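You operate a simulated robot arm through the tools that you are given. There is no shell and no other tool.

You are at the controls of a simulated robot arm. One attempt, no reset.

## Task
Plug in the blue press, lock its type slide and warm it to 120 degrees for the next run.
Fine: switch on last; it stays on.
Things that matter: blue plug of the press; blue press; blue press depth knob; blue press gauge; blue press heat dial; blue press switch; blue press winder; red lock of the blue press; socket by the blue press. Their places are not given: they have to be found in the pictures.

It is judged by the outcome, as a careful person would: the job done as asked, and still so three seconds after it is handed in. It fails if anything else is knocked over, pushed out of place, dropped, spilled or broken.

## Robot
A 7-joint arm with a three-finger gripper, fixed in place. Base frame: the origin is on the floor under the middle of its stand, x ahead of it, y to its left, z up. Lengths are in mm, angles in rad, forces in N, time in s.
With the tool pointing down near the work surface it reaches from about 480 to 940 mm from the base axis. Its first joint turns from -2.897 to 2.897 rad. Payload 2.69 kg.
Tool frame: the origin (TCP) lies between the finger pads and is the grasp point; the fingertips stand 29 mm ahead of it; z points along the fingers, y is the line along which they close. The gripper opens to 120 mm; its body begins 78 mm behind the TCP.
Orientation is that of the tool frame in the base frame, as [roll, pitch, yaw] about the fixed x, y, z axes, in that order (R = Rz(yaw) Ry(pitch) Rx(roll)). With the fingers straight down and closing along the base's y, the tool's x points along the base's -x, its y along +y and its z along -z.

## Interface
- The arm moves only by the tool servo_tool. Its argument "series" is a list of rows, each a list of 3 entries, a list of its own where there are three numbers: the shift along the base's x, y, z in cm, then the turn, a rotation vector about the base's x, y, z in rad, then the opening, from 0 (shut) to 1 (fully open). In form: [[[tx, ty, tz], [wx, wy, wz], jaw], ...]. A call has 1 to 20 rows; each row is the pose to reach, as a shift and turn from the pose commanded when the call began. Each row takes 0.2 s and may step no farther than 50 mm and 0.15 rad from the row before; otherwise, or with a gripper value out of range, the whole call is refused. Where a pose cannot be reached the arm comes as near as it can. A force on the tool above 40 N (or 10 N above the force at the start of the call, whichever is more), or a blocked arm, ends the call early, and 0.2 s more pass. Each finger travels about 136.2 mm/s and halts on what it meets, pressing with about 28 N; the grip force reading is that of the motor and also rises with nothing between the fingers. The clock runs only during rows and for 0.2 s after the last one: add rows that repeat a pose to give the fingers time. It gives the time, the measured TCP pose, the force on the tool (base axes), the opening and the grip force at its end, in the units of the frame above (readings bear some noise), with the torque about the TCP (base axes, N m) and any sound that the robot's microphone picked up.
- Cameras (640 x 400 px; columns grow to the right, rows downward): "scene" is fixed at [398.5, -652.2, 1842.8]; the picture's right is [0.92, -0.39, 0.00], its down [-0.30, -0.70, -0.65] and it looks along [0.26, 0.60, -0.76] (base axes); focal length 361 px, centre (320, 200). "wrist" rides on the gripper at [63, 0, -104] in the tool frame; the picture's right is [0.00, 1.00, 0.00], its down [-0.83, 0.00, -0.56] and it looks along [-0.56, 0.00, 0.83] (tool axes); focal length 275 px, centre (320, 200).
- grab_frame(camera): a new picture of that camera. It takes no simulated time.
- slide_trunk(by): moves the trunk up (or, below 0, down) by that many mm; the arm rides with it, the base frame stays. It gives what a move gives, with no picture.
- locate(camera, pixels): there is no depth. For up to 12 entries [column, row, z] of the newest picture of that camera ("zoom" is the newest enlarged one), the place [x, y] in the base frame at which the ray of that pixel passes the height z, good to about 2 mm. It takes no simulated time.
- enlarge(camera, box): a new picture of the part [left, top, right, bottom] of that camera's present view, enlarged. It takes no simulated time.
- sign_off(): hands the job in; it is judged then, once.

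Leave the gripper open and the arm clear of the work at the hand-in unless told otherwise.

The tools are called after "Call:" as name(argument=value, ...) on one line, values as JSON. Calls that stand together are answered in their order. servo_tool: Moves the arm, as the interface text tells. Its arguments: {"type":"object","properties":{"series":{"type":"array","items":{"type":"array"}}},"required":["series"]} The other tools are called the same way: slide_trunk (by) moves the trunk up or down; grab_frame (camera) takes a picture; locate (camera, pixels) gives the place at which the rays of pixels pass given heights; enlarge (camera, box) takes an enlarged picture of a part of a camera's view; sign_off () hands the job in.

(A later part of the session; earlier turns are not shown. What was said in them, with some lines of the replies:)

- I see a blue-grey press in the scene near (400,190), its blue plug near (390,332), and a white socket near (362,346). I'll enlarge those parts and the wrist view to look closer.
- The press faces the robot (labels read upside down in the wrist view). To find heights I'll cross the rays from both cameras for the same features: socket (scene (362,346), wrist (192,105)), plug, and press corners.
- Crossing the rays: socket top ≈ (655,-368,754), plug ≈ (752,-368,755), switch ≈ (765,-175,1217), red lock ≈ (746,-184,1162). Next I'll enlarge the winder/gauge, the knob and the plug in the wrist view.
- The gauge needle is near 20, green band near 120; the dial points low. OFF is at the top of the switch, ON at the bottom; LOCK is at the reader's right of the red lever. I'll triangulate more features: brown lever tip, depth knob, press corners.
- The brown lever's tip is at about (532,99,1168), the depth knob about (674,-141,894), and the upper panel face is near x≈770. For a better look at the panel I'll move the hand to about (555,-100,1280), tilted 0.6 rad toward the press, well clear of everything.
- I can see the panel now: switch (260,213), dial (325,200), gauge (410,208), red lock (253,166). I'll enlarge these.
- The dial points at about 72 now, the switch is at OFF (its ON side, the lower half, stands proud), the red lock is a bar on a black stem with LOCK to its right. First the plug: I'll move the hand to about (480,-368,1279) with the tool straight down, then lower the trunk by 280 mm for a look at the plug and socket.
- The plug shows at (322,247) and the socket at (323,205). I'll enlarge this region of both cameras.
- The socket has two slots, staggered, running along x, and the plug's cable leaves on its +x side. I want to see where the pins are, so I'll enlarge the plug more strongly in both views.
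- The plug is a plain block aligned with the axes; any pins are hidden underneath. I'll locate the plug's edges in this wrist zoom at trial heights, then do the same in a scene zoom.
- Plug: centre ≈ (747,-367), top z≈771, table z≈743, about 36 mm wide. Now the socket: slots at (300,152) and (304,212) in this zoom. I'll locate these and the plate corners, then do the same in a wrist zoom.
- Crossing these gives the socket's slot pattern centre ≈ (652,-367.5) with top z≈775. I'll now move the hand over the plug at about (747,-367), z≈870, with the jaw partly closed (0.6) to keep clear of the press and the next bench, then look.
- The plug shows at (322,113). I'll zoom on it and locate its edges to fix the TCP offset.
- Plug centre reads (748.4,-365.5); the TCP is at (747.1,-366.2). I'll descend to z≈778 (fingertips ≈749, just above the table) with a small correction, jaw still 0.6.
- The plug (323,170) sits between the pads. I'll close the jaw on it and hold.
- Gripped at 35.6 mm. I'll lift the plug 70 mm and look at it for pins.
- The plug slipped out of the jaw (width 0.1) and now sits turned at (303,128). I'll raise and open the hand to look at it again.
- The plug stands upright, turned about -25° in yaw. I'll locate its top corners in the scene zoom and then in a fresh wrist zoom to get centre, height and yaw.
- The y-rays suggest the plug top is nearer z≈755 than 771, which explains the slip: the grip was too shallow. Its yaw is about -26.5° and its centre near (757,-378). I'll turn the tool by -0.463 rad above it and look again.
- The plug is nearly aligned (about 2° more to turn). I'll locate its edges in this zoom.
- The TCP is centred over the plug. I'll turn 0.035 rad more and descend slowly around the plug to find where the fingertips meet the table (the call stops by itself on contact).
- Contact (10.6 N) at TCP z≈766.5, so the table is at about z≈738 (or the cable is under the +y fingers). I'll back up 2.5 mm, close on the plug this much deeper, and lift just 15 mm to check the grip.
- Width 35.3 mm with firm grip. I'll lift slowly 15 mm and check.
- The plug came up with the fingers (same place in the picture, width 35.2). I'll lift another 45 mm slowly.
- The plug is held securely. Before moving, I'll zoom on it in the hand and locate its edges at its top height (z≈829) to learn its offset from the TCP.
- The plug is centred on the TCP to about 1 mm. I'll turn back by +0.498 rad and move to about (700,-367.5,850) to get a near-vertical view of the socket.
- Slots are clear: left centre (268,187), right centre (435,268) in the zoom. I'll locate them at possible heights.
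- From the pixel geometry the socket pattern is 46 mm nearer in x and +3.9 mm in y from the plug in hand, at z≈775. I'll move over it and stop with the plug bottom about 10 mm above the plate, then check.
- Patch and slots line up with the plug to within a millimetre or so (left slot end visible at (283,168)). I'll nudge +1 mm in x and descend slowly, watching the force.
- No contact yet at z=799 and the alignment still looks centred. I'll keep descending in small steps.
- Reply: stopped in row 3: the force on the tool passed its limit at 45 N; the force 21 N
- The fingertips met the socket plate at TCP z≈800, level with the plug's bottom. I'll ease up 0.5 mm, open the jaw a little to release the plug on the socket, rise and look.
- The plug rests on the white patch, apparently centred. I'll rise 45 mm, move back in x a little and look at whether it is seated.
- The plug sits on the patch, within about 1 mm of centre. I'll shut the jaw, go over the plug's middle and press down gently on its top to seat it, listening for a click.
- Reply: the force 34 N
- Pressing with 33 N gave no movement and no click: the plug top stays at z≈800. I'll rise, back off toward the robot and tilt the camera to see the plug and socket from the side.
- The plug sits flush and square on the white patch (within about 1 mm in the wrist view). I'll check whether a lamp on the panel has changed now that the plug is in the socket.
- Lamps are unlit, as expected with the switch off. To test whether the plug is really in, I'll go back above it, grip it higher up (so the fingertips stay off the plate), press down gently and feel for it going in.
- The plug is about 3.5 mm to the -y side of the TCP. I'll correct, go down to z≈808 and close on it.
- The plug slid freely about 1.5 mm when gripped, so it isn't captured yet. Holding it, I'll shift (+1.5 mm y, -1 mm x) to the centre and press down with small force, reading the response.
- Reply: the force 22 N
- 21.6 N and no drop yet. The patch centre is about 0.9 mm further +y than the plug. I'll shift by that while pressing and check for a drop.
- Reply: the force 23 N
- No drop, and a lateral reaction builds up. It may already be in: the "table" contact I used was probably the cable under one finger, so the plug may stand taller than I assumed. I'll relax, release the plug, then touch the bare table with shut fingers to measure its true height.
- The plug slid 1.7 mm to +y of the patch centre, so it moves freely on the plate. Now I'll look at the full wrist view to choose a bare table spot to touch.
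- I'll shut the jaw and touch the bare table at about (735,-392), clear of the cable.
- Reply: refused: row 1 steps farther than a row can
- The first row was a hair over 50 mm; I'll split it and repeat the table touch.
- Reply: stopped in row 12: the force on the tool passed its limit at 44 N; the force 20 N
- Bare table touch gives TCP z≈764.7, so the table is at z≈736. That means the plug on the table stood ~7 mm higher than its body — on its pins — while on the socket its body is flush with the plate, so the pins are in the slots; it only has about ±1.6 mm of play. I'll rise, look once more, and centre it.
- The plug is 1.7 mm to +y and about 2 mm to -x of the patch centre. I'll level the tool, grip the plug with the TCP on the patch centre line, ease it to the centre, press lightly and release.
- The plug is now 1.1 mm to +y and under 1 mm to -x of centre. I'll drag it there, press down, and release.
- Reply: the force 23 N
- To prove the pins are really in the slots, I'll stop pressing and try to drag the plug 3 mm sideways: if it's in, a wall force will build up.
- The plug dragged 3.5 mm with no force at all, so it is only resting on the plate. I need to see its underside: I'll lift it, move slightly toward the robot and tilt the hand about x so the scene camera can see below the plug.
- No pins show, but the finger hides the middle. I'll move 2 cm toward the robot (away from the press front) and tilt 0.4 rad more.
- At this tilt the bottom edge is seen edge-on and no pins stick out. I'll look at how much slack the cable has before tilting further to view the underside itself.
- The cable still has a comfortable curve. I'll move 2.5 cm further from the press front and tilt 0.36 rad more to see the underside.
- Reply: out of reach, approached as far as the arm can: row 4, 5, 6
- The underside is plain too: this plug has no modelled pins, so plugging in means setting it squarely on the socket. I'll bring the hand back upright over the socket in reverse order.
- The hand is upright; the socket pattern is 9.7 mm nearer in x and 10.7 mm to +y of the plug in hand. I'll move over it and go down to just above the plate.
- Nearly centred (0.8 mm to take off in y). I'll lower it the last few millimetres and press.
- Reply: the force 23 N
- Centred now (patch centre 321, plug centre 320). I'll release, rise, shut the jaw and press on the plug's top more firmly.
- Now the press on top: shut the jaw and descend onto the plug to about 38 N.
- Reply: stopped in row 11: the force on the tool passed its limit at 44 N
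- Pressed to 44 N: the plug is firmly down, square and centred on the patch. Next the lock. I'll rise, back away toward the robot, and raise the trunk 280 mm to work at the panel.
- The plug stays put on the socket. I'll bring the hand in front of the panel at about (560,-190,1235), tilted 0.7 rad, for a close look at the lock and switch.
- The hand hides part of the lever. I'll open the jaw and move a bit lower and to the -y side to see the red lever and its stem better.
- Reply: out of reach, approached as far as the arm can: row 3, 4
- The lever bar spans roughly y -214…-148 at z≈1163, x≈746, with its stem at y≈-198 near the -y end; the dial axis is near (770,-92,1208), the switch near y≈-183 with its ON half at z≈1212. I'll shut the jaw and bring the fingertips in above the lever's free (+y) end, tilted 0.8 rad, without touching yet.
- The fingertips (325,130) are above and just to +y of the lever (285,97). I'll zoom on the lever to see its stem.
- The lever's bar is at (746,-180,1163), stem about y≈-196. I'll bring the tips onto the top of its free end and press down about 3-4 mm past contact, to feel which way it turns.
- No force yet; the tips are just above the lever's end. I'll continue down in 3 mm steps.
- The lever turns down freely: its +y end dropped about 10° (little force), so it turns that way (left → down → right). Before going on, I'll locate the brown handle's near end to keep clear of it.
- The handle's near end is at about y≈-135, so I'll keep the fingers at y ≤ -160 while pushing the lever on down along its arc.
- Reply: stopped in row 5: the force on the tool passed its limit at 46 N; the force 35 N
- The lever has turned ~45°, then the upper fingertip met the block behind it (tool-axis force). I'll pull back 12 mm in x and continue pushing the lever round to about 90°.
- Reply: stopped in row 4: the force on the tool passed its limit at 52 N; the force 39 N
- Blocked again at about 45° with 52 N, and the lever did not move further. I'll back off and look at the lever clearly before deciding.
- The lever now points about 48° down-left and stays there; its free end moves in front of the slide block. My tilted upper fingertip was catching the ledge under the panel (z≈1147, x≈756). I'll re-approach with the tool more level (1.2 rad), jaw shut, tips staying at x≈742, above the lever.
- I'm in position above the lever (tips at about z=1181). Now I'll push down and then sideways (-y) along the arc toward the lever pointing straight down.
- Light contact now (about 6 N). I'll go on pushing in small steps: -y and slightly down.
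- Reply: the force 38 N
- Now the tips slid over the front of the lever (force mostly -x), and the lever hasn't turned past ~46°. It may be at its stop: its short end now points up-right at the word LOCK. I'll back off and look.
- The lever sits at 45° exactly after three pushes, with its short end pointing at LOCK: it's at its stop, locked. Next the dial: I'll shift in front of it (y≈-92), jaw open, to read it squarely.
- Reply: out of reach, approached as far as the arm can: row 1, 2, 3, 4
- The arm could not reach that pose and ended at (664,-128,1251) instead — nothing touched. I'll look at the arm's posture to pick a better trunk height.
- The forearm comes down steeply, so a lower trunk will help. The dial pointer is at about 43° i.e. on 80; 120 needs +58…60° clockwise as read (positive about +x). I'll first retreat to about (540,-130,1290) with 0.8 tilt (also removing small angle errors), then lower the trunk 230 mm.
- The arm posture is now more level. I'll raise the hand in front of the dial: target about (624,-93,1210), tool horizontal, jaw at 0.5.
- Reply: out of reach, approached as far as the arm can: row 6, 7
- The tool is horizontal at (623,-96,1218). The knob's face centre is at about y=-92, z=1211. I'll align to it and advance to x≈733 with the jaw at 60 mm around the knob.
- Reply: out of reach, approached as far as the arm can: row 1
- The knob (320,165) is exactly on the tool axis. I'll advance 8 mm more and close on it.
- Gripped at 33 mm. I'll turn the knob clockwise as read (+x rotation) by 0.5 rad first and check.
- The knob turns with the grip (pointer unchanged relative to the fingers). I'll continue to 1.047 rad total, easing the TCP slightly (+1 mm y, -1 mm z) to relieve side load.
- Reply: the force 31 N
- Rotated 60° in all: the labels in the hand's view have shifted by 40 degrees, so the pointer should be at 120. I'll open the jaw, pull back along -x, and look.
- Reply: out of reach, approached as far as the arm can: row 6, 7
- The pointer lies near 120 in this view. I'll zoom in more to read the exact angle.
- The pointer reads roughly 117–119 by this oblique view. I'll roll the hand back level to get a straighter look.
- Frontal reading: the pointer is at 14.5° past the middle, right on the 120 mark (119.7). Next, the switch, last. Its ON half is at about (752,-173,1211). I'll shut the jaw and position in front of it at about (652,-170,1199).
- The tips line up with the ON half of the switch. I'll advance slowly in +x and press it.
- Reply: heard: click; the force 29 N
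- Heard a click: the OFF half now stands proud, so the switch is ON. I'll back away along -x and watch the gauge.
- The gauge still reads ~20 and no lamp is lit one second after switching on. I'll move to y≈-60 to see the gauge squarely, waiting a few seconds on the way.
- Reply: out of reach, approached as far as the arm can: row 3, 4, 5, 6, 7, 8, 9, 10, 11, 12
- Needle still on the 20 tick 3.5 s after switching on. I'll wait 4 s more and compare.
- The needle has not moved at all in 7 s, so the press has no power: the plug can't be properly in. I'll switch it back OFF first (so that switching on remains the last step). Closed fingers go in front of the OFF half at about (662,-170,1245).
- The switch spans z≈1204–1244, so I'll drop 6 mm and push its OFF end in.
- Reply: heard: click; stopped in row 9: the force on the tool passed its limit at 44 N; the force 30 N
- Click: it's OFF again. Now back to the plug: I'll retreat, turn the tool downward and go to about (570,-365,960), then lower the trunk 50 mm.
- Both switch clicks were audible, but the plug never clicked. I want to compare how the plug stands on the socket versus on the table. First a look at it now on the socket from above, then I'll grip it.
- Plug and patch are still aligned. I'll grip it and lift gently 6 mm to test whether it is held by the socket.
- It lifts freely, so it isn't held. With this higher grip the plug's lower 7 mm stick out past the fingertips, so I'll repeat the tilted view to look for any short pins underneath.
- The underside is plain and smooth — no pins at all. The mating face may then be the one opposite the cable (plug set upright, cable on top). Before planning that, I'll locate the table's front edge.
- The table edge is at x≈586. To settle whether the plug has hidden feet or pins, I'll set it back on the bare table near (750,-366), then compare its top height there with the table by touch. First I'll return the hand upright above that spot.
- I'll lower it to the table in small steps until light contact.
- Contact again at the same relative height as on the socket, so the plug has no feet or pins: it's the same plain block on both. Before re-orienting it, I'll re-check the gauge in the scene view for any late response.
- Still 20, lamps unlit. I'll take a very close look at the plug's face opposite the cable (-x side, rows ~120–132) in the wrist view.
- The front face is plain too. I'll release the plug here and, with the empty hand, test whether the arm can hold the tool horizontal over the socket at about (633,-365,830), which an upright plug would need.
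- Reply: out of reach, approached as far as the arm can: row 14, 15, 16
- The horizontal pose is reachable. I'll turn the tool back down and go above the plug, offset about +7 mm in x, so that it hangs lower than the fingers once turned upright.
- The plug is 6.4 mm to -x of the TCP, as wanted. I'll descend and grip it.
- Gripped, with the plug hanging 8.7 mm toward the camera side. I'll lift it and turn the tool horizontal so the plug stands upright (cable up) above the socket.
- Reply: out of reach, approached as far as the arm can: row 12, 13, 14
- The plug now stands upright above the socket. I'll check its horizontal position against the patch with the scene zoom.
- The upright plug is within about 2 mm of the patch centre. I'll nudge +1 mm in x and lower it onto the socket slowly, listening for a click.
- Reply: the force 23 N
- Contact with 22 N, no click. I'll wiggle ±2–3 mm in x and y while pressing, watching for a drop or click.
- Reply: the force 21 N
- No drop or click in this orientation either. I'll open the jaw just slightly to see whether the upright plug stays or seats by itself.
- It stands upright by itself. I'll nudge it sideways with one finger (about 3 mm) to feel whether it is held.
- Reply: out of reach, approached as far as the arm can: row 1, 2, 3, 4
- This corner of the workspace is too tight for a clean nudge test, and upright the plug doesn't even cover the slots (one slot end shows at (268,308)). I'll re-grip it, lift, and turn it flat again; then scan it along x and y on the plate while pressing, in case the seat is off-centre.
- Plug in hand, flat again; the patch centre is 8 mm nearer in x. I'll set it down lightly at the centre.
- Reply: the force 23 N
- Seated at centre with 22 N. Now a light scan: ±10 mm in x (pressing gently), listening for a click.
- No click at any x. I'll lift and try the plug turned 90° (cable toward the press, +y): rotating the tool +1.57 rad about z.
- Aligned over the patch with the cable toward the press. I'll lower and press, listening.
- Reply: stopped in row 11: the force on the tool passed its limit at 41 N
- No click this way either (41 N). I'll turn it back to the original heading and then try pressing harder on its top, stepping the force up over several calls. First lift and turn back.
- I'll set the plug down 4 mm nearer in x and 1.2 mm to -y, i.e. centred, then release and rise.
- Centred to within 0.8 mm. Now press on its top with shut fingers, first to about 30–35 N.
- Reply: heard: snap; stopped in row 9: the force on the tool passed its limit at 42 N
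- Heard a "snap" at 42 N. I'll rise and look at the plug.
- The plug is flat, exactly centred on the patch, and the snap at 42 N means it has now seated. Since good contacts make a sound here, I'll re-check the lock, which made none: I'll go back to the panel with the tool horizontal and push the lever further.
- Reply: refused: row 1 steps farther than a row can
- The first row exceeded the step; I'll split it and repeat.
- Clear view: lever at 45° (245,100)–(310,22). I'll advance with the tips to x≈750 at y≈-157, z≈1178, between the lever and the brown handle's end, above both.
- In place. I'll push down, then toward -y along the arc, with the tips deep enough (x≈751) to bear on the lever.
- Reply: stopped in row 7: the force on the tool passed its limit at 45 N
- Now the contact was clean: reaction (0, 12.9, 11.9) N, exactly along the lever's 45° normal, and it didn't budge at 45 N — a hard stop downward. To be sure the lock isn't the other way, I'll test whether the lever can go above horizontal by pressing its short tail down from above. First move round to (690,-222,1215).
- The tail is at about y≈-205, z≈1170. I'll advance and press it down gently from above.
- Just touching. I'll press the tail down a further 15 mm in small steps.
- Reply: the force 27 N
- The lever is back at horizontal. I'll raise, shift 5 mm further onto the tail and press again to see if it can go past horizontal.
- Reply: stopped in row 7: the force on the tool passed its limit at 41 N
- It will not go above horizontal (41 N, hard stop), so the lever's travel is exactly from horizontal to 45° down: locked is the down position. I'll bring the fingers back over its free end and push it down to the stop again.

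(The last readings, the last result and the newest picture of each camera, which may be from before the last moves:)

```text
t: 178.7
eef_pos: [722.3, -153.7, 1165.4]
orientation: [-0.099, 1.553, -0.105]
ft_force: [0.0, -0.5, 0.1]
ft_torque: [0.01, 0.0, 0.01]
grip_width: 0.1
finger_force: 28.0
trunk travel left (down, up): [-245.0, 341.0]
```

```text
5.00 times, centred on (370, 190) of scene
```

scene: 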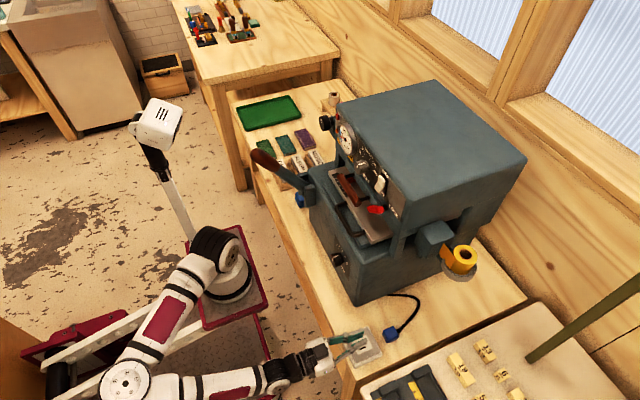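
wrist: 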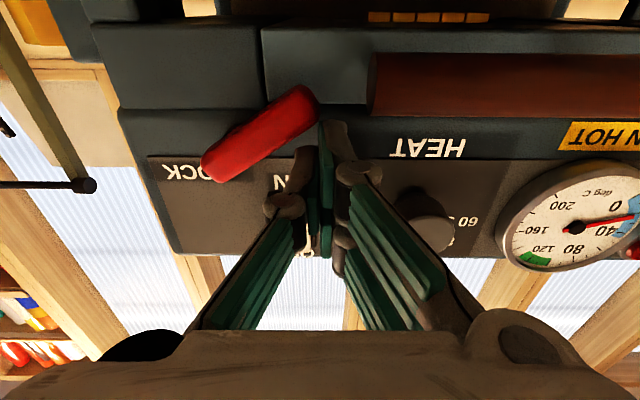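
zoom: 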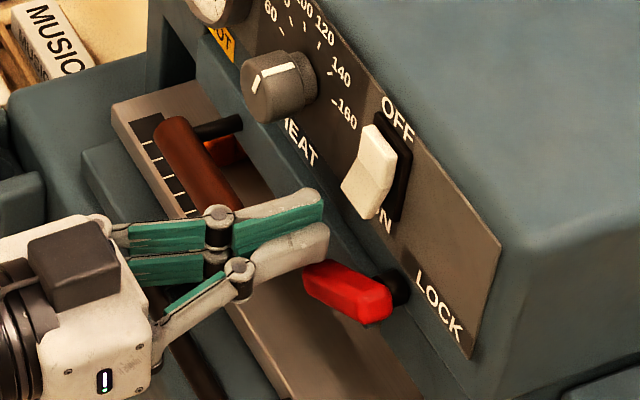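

The lever is at ~33° and going down. I'll continue to the stop.

Call:
servo_tool(series=[[[0, -0.2, -0.4], [0, 0, 0], 0], [[0, -0.3, -0.8], [0, 0, 0], 0], [[0, -0.3, -1.2], [0, 0, 0], 0], [[0, -0.3, -1.6], [0, 0, 0], 0], [[0, -0.4, -1.9], [0, 0, 0], 0], [[0, -0.4, -1.9], [0, 0, 0], 0]])

Call:
grab_frame(camera="wrist")

```text
t: 180.0
eef_pos: [723.7, -155.5, 1151.0]
orientation: [-0.256, 1.541, -0.256]
ft_force: [-20.0, 11.8, 10.3]
ft_torque: [0.07, 0.27, 0.63]
grip_width: 6.0
finger_force: 28.7
out of reach, approached as far as the arm can: row 5, 6
trunk travel left (down, up): [-245.0, 341.0]
stopped in row 6: the force on the tool passed its limit at 42 N (the readings are from after the stop); the commanded pose is now the measured one
```

```text
taken
```

wrist: 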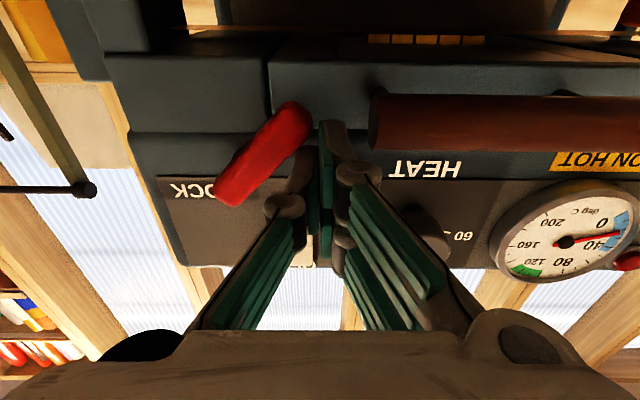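

The lever is at its lower stop again (42 N). I'll back off and check lever and dial before switching on.

Call:
servo_tool(series=[[[-0.5, 0.2, 0.8], [0, 0, 0], 0], [[-2.5, 0.3, 2.5], [0, 0.02, 0], 0], [[-6.0, 0.3, 4.0], [0, 0.02, 0], 0], [[-6.5, 2.0, 5.5], [0, 0.02, 0], 0.3], [[-6.5, 4.0, 5.5], [0, 0.02, 0], 0.5], [[-6.5, 4.0, 5.5], [0, 0.02, 0], 0.5]])

Call:
grab_frame(camera="wrist")

Call:
enlarge(camera="wrist", box=[200, 30, 420, 170])

```text
t: 181.4
eef_pos: [657.6, -116.6, 1203.9]
orientation: [-0.871, 1.563, -0.872]
ft_force: [0.5, -0.3, -0.4]
ft_torque: [0.05, -0.01, 0.02]
grip_width: 60.2
finger_force: 0.0
trunk travel left (down, up): [-245.0, 341.0]
```

```text
taken
```

wrist: 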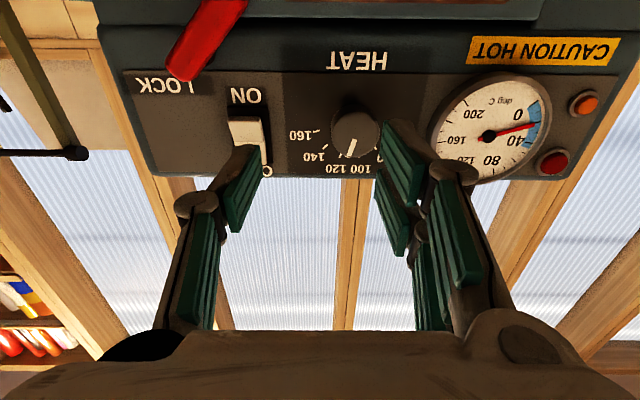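

```text
2.86 times, centred on (310, 100) of wrist
```

zoom: 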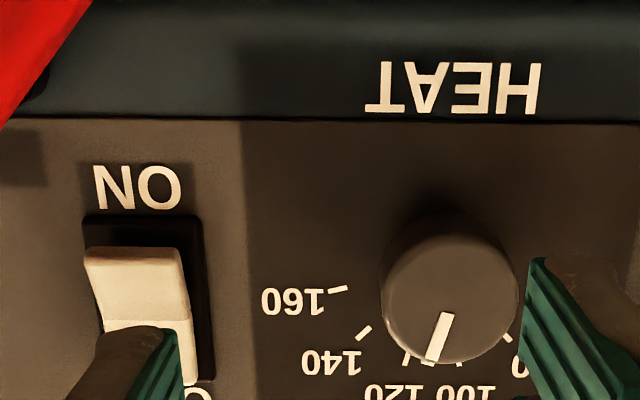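

Lever down at its stop, dial still on 120, switch OFF. Now the last step: shut the jaw and line up with the ON half again.

Call:
servo_tool(series=[[[0, -1.5, -0.2], [0, 0, 0], 0.2], [[0, -3.5, -0.4], [0, 0, 0], 0], [[0.5, -5.4, -0.6], [0, 0, 0], 0], [[1.8, -5.4, -0.6], [0, 0, 0], 0], [[1.8, -5.4, -0.6], [0, 0, 0], 0]])

Call:
grab_frame(camera="wrist")

```text
t: 182.6
eef_pos: [676.6, -171.2, 1196.4]
orientation: [-0.777, 1.564, -0.779]
ft_force: [-0.4, 0.1, 0.4]
ft_torque: [0.01, -0.02, -0.03]
grip_width: 0.0
finger_force: 28.1
trunk travel left (down, up): [-245.0, 341.0]
```

```text
taken
```

wrist: 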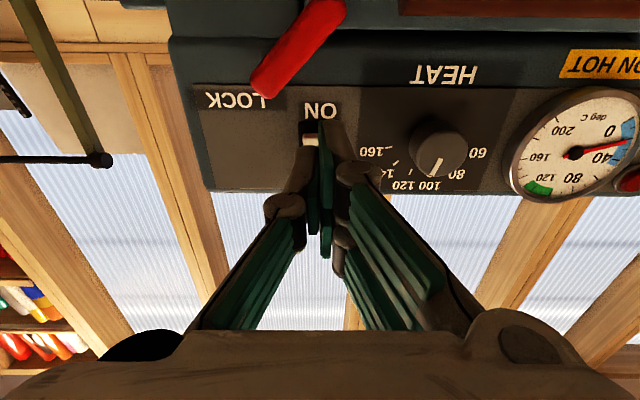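

Same alignment as before. I'll press the ON half in.

Call:
servo_tool(series=[[[2.0, 0, 0], [0, 0, 0], 0], [[3.6, 0, 0], [0, 0, 0], 0], [[4.2, 0, 0], [0, 0, 0], 0], [[4.5, 0, 0], [0, 0, 0], 0], [[4.8, 0, 0], [0, 0, 0], 0], [[5.1, 0, 0], [0, 0, 0], 0], [[5.3, 0, 0], [0, 0, 0], 0], [[5.45, 0, 0], [0, 0, 0], 0], [[3.5, 0, 0], [0, 0, 0], 0], [[0.5, 0, 0], [0, 0, 0], 0], [[0, 0, 0], [0, 0, 0], 0]])

Call:
grab_frame(camera="wrist")

Call:
enlarge(camera="scene", box=[325, 110, 405, 200])

```text
t: 185.0
eef_pos: [675.9, -170.8, 1199.4]
orientation: [-0.839, 1.563, -0.838]
ft_force: [-0.2, -0.5, -0.2]
ft_torque: [-0.01, 0.0, 0.01]
grip_width: 0.0
finger_force: 28.4
trunk travel left (down, up): [-245.0, 341.0]
heard: click
```

```text
taken
```

wrist: 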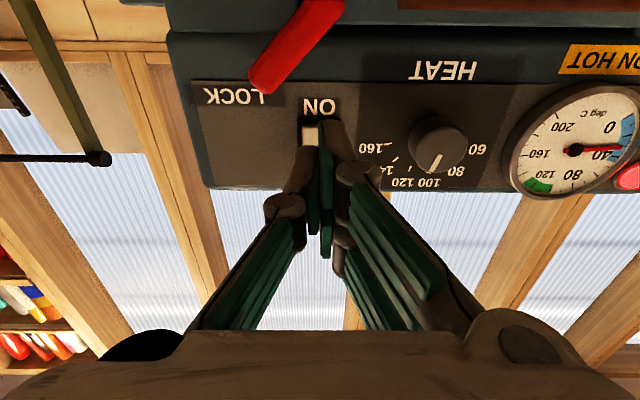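

```text
4.44 times, centred on (365, 155) of scene
```

zoom: 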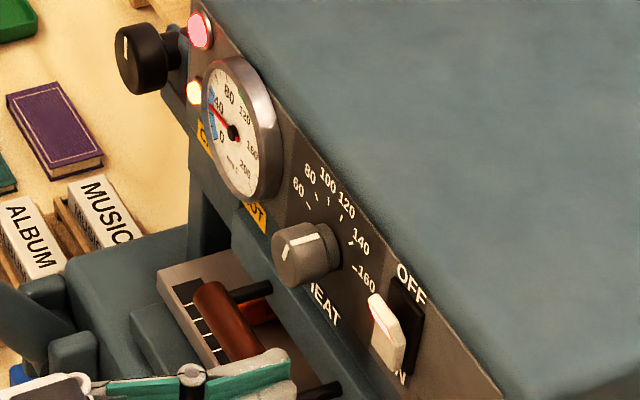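

The lamps are lit and the needle is already rising (about 40): it is powered. I'll open the jaw, move the arm clear of the press and watch the gauge.

Call:
servo_tool(series=[[[-2.0, 0, 1.0], [0, 0.1, 0], 0.2], [[-5.0, 0, 3.0], [0, 0.24, 0], 0.5], [[-8.0, 0, 5.0], [0, 0.38, 0], 0.8], [[-11.0, 0, 7.0], [0, 0.52, 0], 1], [[-13.5, 0, 9.0], [0, 0.66, 0], 1], [[-15.0, 0, 9.0], [0, 0.77, 0], 1], [[-15.0, 0, 9.0], [0, 0.77, 0], 1], [[-15.0, 0, 9.0], [0, 0.77, 0], 1], [[-15.0, 0, 9.0], [0, 0.77, 0], 1], [[-15.0, 0, 9.0], [0, 0.77, 0], 1]])

Call:
enlarge(camera="scene", box=[325, 110, 375, 160])

Call:
grab_frame(camera="wrist")

```text
t: 187.2
eef_pos: [529.2, -172.5, 1289.2]
orientation: [-3.135, 0.806, -3.133]
ft_force: [1.2, -0.9, -0.5]
ft_torque: [0.0, -0.01, 0.02]
grip_width: 119.8
finger_force: 0.1
trunk travel left (down, up): [-245.0, 341.0]
```

```text
8.00 times, centred on (350, 135) of scene
```

zoom: 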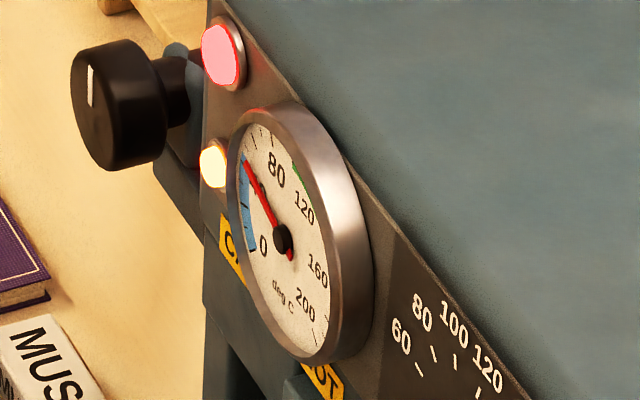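

```text
taken
```

wrist: 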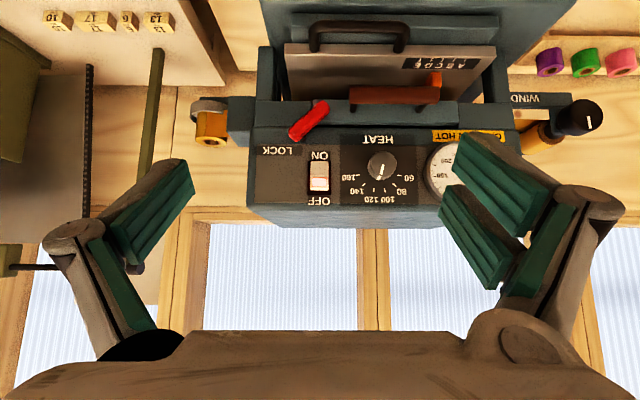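

Needle passing ~55 and rising. I'll shift the hand so the wrist camera sees the gauge and wait.

Call:
servo_tool(series=[[[0, 3, 0], [0, 0, 0], 1], [[0, 6, 0], [0, 0, 0], 1], [[0, 9, 0], [0, 0, 0], 1], [[0, 9, 0], [0, 0, 0], 1], [[0, 9, 0], [0, 0, 0], 1], [[0, 9, 0], [0, 0, 0], 1], [[0, 9, 0], [0, 0, 0], 1], [[0, 9, 0], [0, 0, 0], 1], [[0, 9, 0], [0, 0, 0], 1], [[0, 9, 0], [0, 0, 0], 1], [[0, 9, 0], [0, 0, 0], 1], [[0, 9, 0], [0, 0, 0], 1], [[0, 9, 0], [0, 0, 0], 1], [[0, 9, 0], [0, 0, 0], 1], [[0, 9, 0], [0, 0, 0], 1], [[0, 9, 0], [0, 0, 0], 1], [[0, 9, 0], [0, 0, 0], 1], [[0, 9, 0], [0, 0, 0], 1], [[0, 9, 0], [0, 0, 0], 1], [[0, 9, 0], [0, 0, 0], 1]])

Call:
grab_frame(camera="wrist")

Call:
enlarge(camera="wrist", box=[220, 110, 420, 240])

```text
t: 191.4
eef_pos: [530.0, -80.3, 1289.4]
orientation: [-3.133, 0.806, -3.134]
ft_force: [-0.9, 0.4, -0.4]
ft_torque: [-0.03, 0.01, 0.02]
grip_width: 120.1
finger_force: 0.1
trunk travel left (down, up): [-245.0, 341.0]
```

```text
taken
```

wrist: 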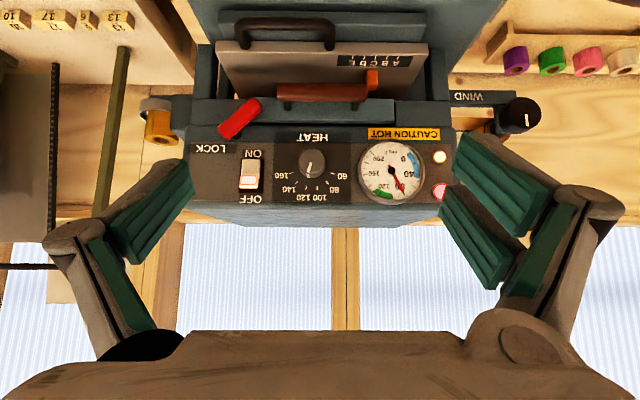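

```text
3.08 times, centred on (320, 175) of wrist
```

zoom: 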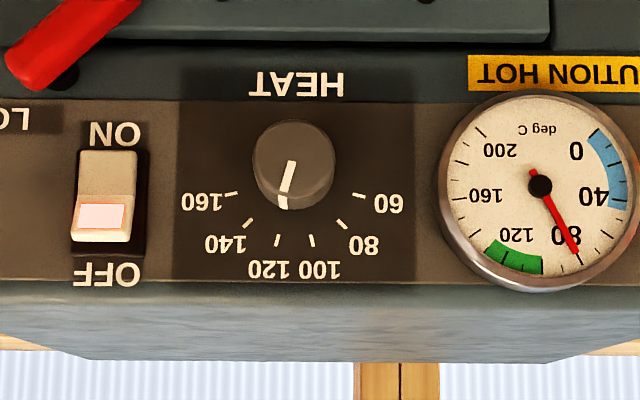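

Needle at ~82 and climbing. I'll wait another 4 s.

Call:
servo_tool(series=[[[0, 0, 0], [0, 0, 0], 1], [[0, 0, 0], [0, 0, 0], 1], [[0, 0, 0], [0, 0, 0], 1], [[0, 0, 0], [0, 0, 0], 1], [[0, 0, 0], [0, 0, 0], 1], [[0, 0, 0], [0, 0, 0], 1], [[0, 0, 0], [0, 0, 0], 1], [[0, 0, 0], [0, 0, 0], 1], [[0, 0, 0], [0, 0, 0], 1], [[0, 0, 0], [0, 0, 0], 1], [[0, 0, 0], [0, 0, 0], 1], [[0, 0, 0], [0, 0, 0], 1], [[0, 0, 0], [0, 0, 0], 1], [[0, 0, 0], [0, 0, 0], 1], [[0, 0, 0], [0, 0, 0], 1], [[0, 0, 0], [0, 0, 0], 1], [[0, 0, 0], [0, 0, 0], 1], [[0, 0, 0], [0, 0, 0], 1], [[0, 0, 0], [0, 0, 0], 1], [[0, 0, 0], [0, 0, 0], 1]])

Call:
enlarge(camera="wrist", box=[340, 120, 460, 220])

Call:
enlarge(camera="scene", box=[340, 310, 400, 365])

```text
t: 195.6
eef_pos: [530.1, -82.5, 1289.6]
orientation: [-3.133, 0.808, -3.134]
ft_force: [0.2, -0.4, 0.3]
ft_torque: [0.01, 0.01, 0.0]
grip_width: 120.2
finger_force: 0.1
trunk travel left (down, up): [-245.0, 341.0]
```

```text
4.00 times, centred on (400, 170) of wrist
```

zoom: 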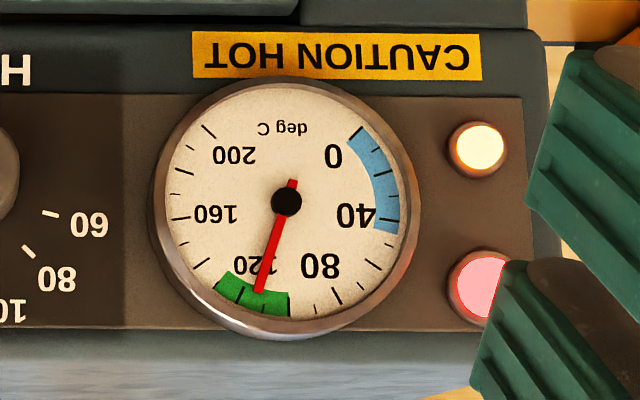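

```text
7.27 times, centred on (370, 338) of scene
```

zoom: 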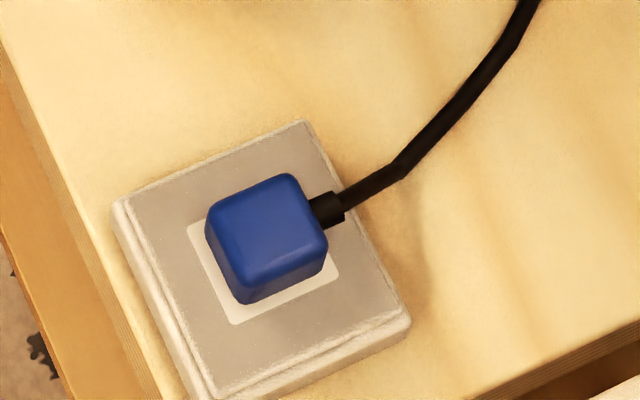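

The needle is in the green band (~114) and still moving. I'll wait another 4 s to see where it settles.

Call:
servo_tool(series=[[[0, 0, 0], [0, 0, 0], 1], [[0, 0, 0], [0, 0, 0], 1], [[0, 0, 0], [0, 0, 0], 1], [[0, 0, 0], [0, 0, 0], 1], [[0, 0, 0], [0, 0, 0], 1], [[0, 0, 0], [0, 0, 0], 1], [[0, 0, 0], [0, 0, 0], 1], [[0, 0, 0], [0, 0, 0], 1], [[0, 0, 0], [0, 0, 0], 1], [[0, 0, 0], [0, 0, 0], 1], [[0, 0, 0], [0, 0, 0], 1], [[0, 0, 0], [0, 0, 0], 1], [[0, 0, 0], [0, 0, 0], 1], [[0, 0, 0], [0, 0, 0], 1], [[0, 0, 0], [0, 0, 0], 1], [[0, 0, 0], [0, 0, 0], 1], [[0, 0, 0], [0, 0, 0], 1], [[0, 0, 0], [0, 0, 0], 1], [[0, 0, 0], [0, 0, 0], 1], [[0, 0, 0], [0, 0, 0], 1]])

Call:
enlarge(camera="wrist", box=[340, 120, 460, 220])

Call:
enlarge(camera="wrist", box=[180, 80, 380, 220])

```text
t: 199.8
eef_pos: [529.5, -81.6, 1289.6]
orientation: [-3.136, 0.807, -3.134]
ft_force: [0.3, 0.5, -0.4]
ft_torque: [-0.02, -0.01, 0.04]
grip_width: 120.1
finger_force: 0.1
trunk travel left (down, up): [-245.0, 341.0]
```

```text
4.00 times, centred on (400, 170) of wrist
```

zoom: 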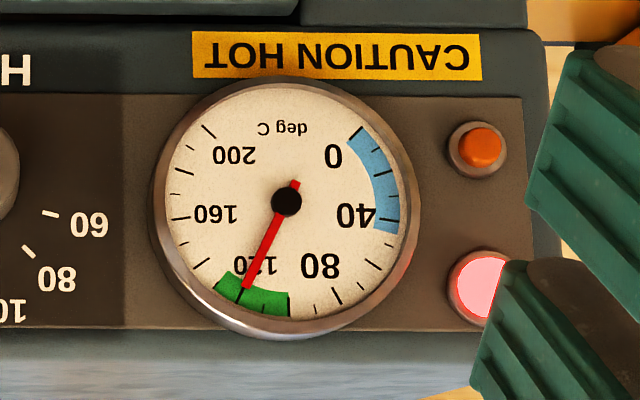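

```text
2.86 times, centred on (280, 150) of wrist
```

zoom: 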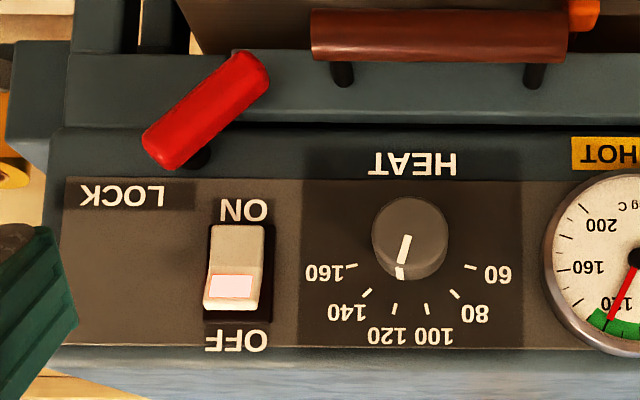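

The needle has settled at about 120 in the green band and the heating lamp has cut out, with the power lamp lit. I'll raise the open hand clear and make a final check of the whole scene, including depth knob and winder.

Call:
servo_tool(series=[[[-0.5, -2, 4], [0, 0, 0], 1], [[-1.0, -4, 8], [0, 0, 0], 1], [[-1.0, -5, 11], [0, 0.1, 0], 1], [[-1.0, -5, 11], [0, 0.1, 0], 1], [[-1.0, -5, 11], [0, 0.1, 0], 1]])

Call:
grab_frame(camera="scene")

Call:
grab_frame(camera="wrist")

Call:
enlarge(camera="scene", box=[315, 235, 365, 280])

Call:
enlarge(camera="scene", box=[310, 100, 420, 230])

```text
t: 201.0
eef_pos: [515.8, -131.6, 1400.6]
orientation: [-3.137, 0.705, -3.135]
ft_force: [-0.6, -0.1, -0.3]
ft_torque: [0.05, -0.02, 0.02]
grip_width: 120.3
finger_force: 0.2
trunk travel left (down, up): [-245.0, 341.0]
```

```text
taken
```

scene: 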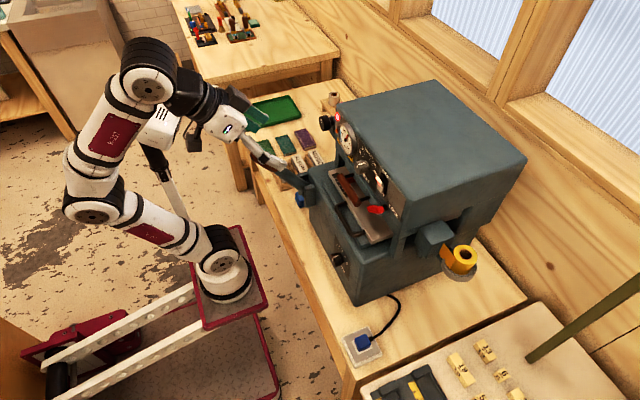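

```text
taken
```

wrist: 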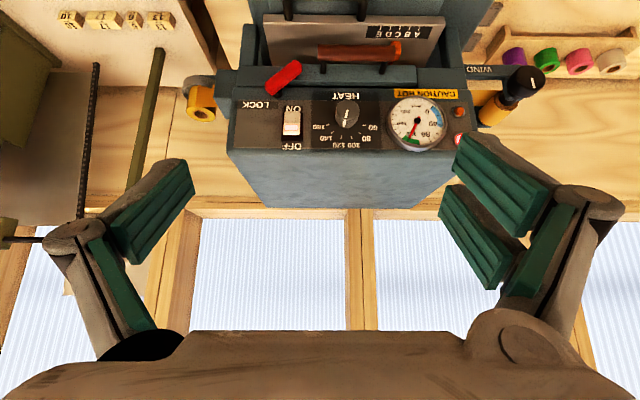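

```text
8.89 times, centred on (340, 258) of scene
```

zoom: 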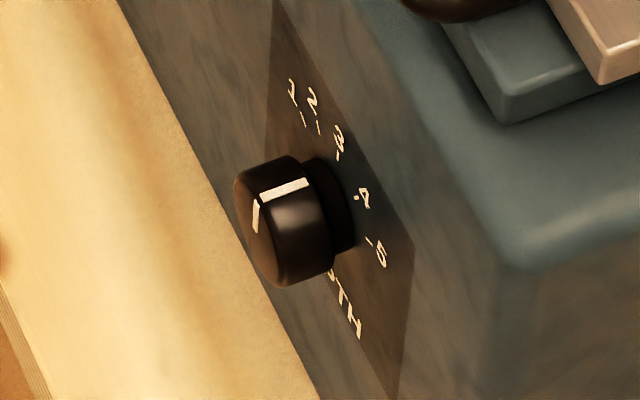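

```text
3.08 times, centred on (365, 165) of scene
```

zoom: 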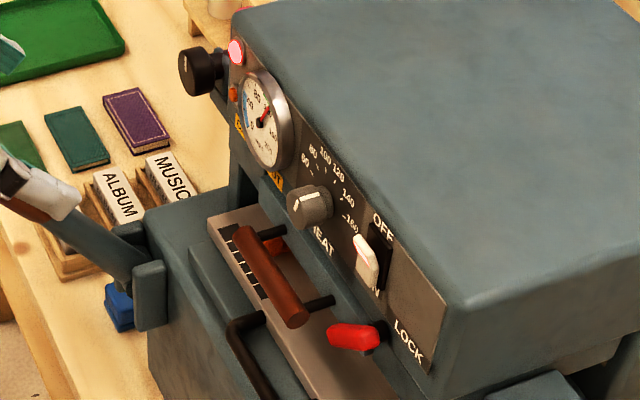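

Final check:
- The plug sits seated on the socket.
- The red lock is at its lower stop.
- The dial is on 120 and the gauge reads about 120 in the green band.
- The switch is on with the power lamp lit.
- The depth knob (on 3), winder and slide look unchanged.
- The hand is open and clear of the press.

I'm handing the job in.

Call:
sign_off()

```text
The job is handed in.
```

The blue press is plugged in, its type slide is locked, and it has warmed to about 120 degrees. I handed the job in; no verdict came back, only confirmation that it was received.

- **Plug:** it sits flat and centred on the socket, and I heard a snap when it went in.
- **Lock:** the red lever is turned down to its stop. It only moves between level and 45 degrees down, so I took down as locked. I did not pull on the slide to check.
- **Heat:** the dial is on 120. The gauge climbed to about 120, inside the green band, and the heating lamp then went out.
- **Switch:** it is on with the power lamp lit, and I switched it on last. I had switched it on once earlier, but the plug wasn't in properly and nothing heated. I switched it off, fixed the plug and re-did the lock before switching on again.

On my first grip the plug slipped from the fingers and dropped back onto the table. I saw no damage, and it works. The depth knob, winder and slide look unchanged, and the hand is open and clear of the press.
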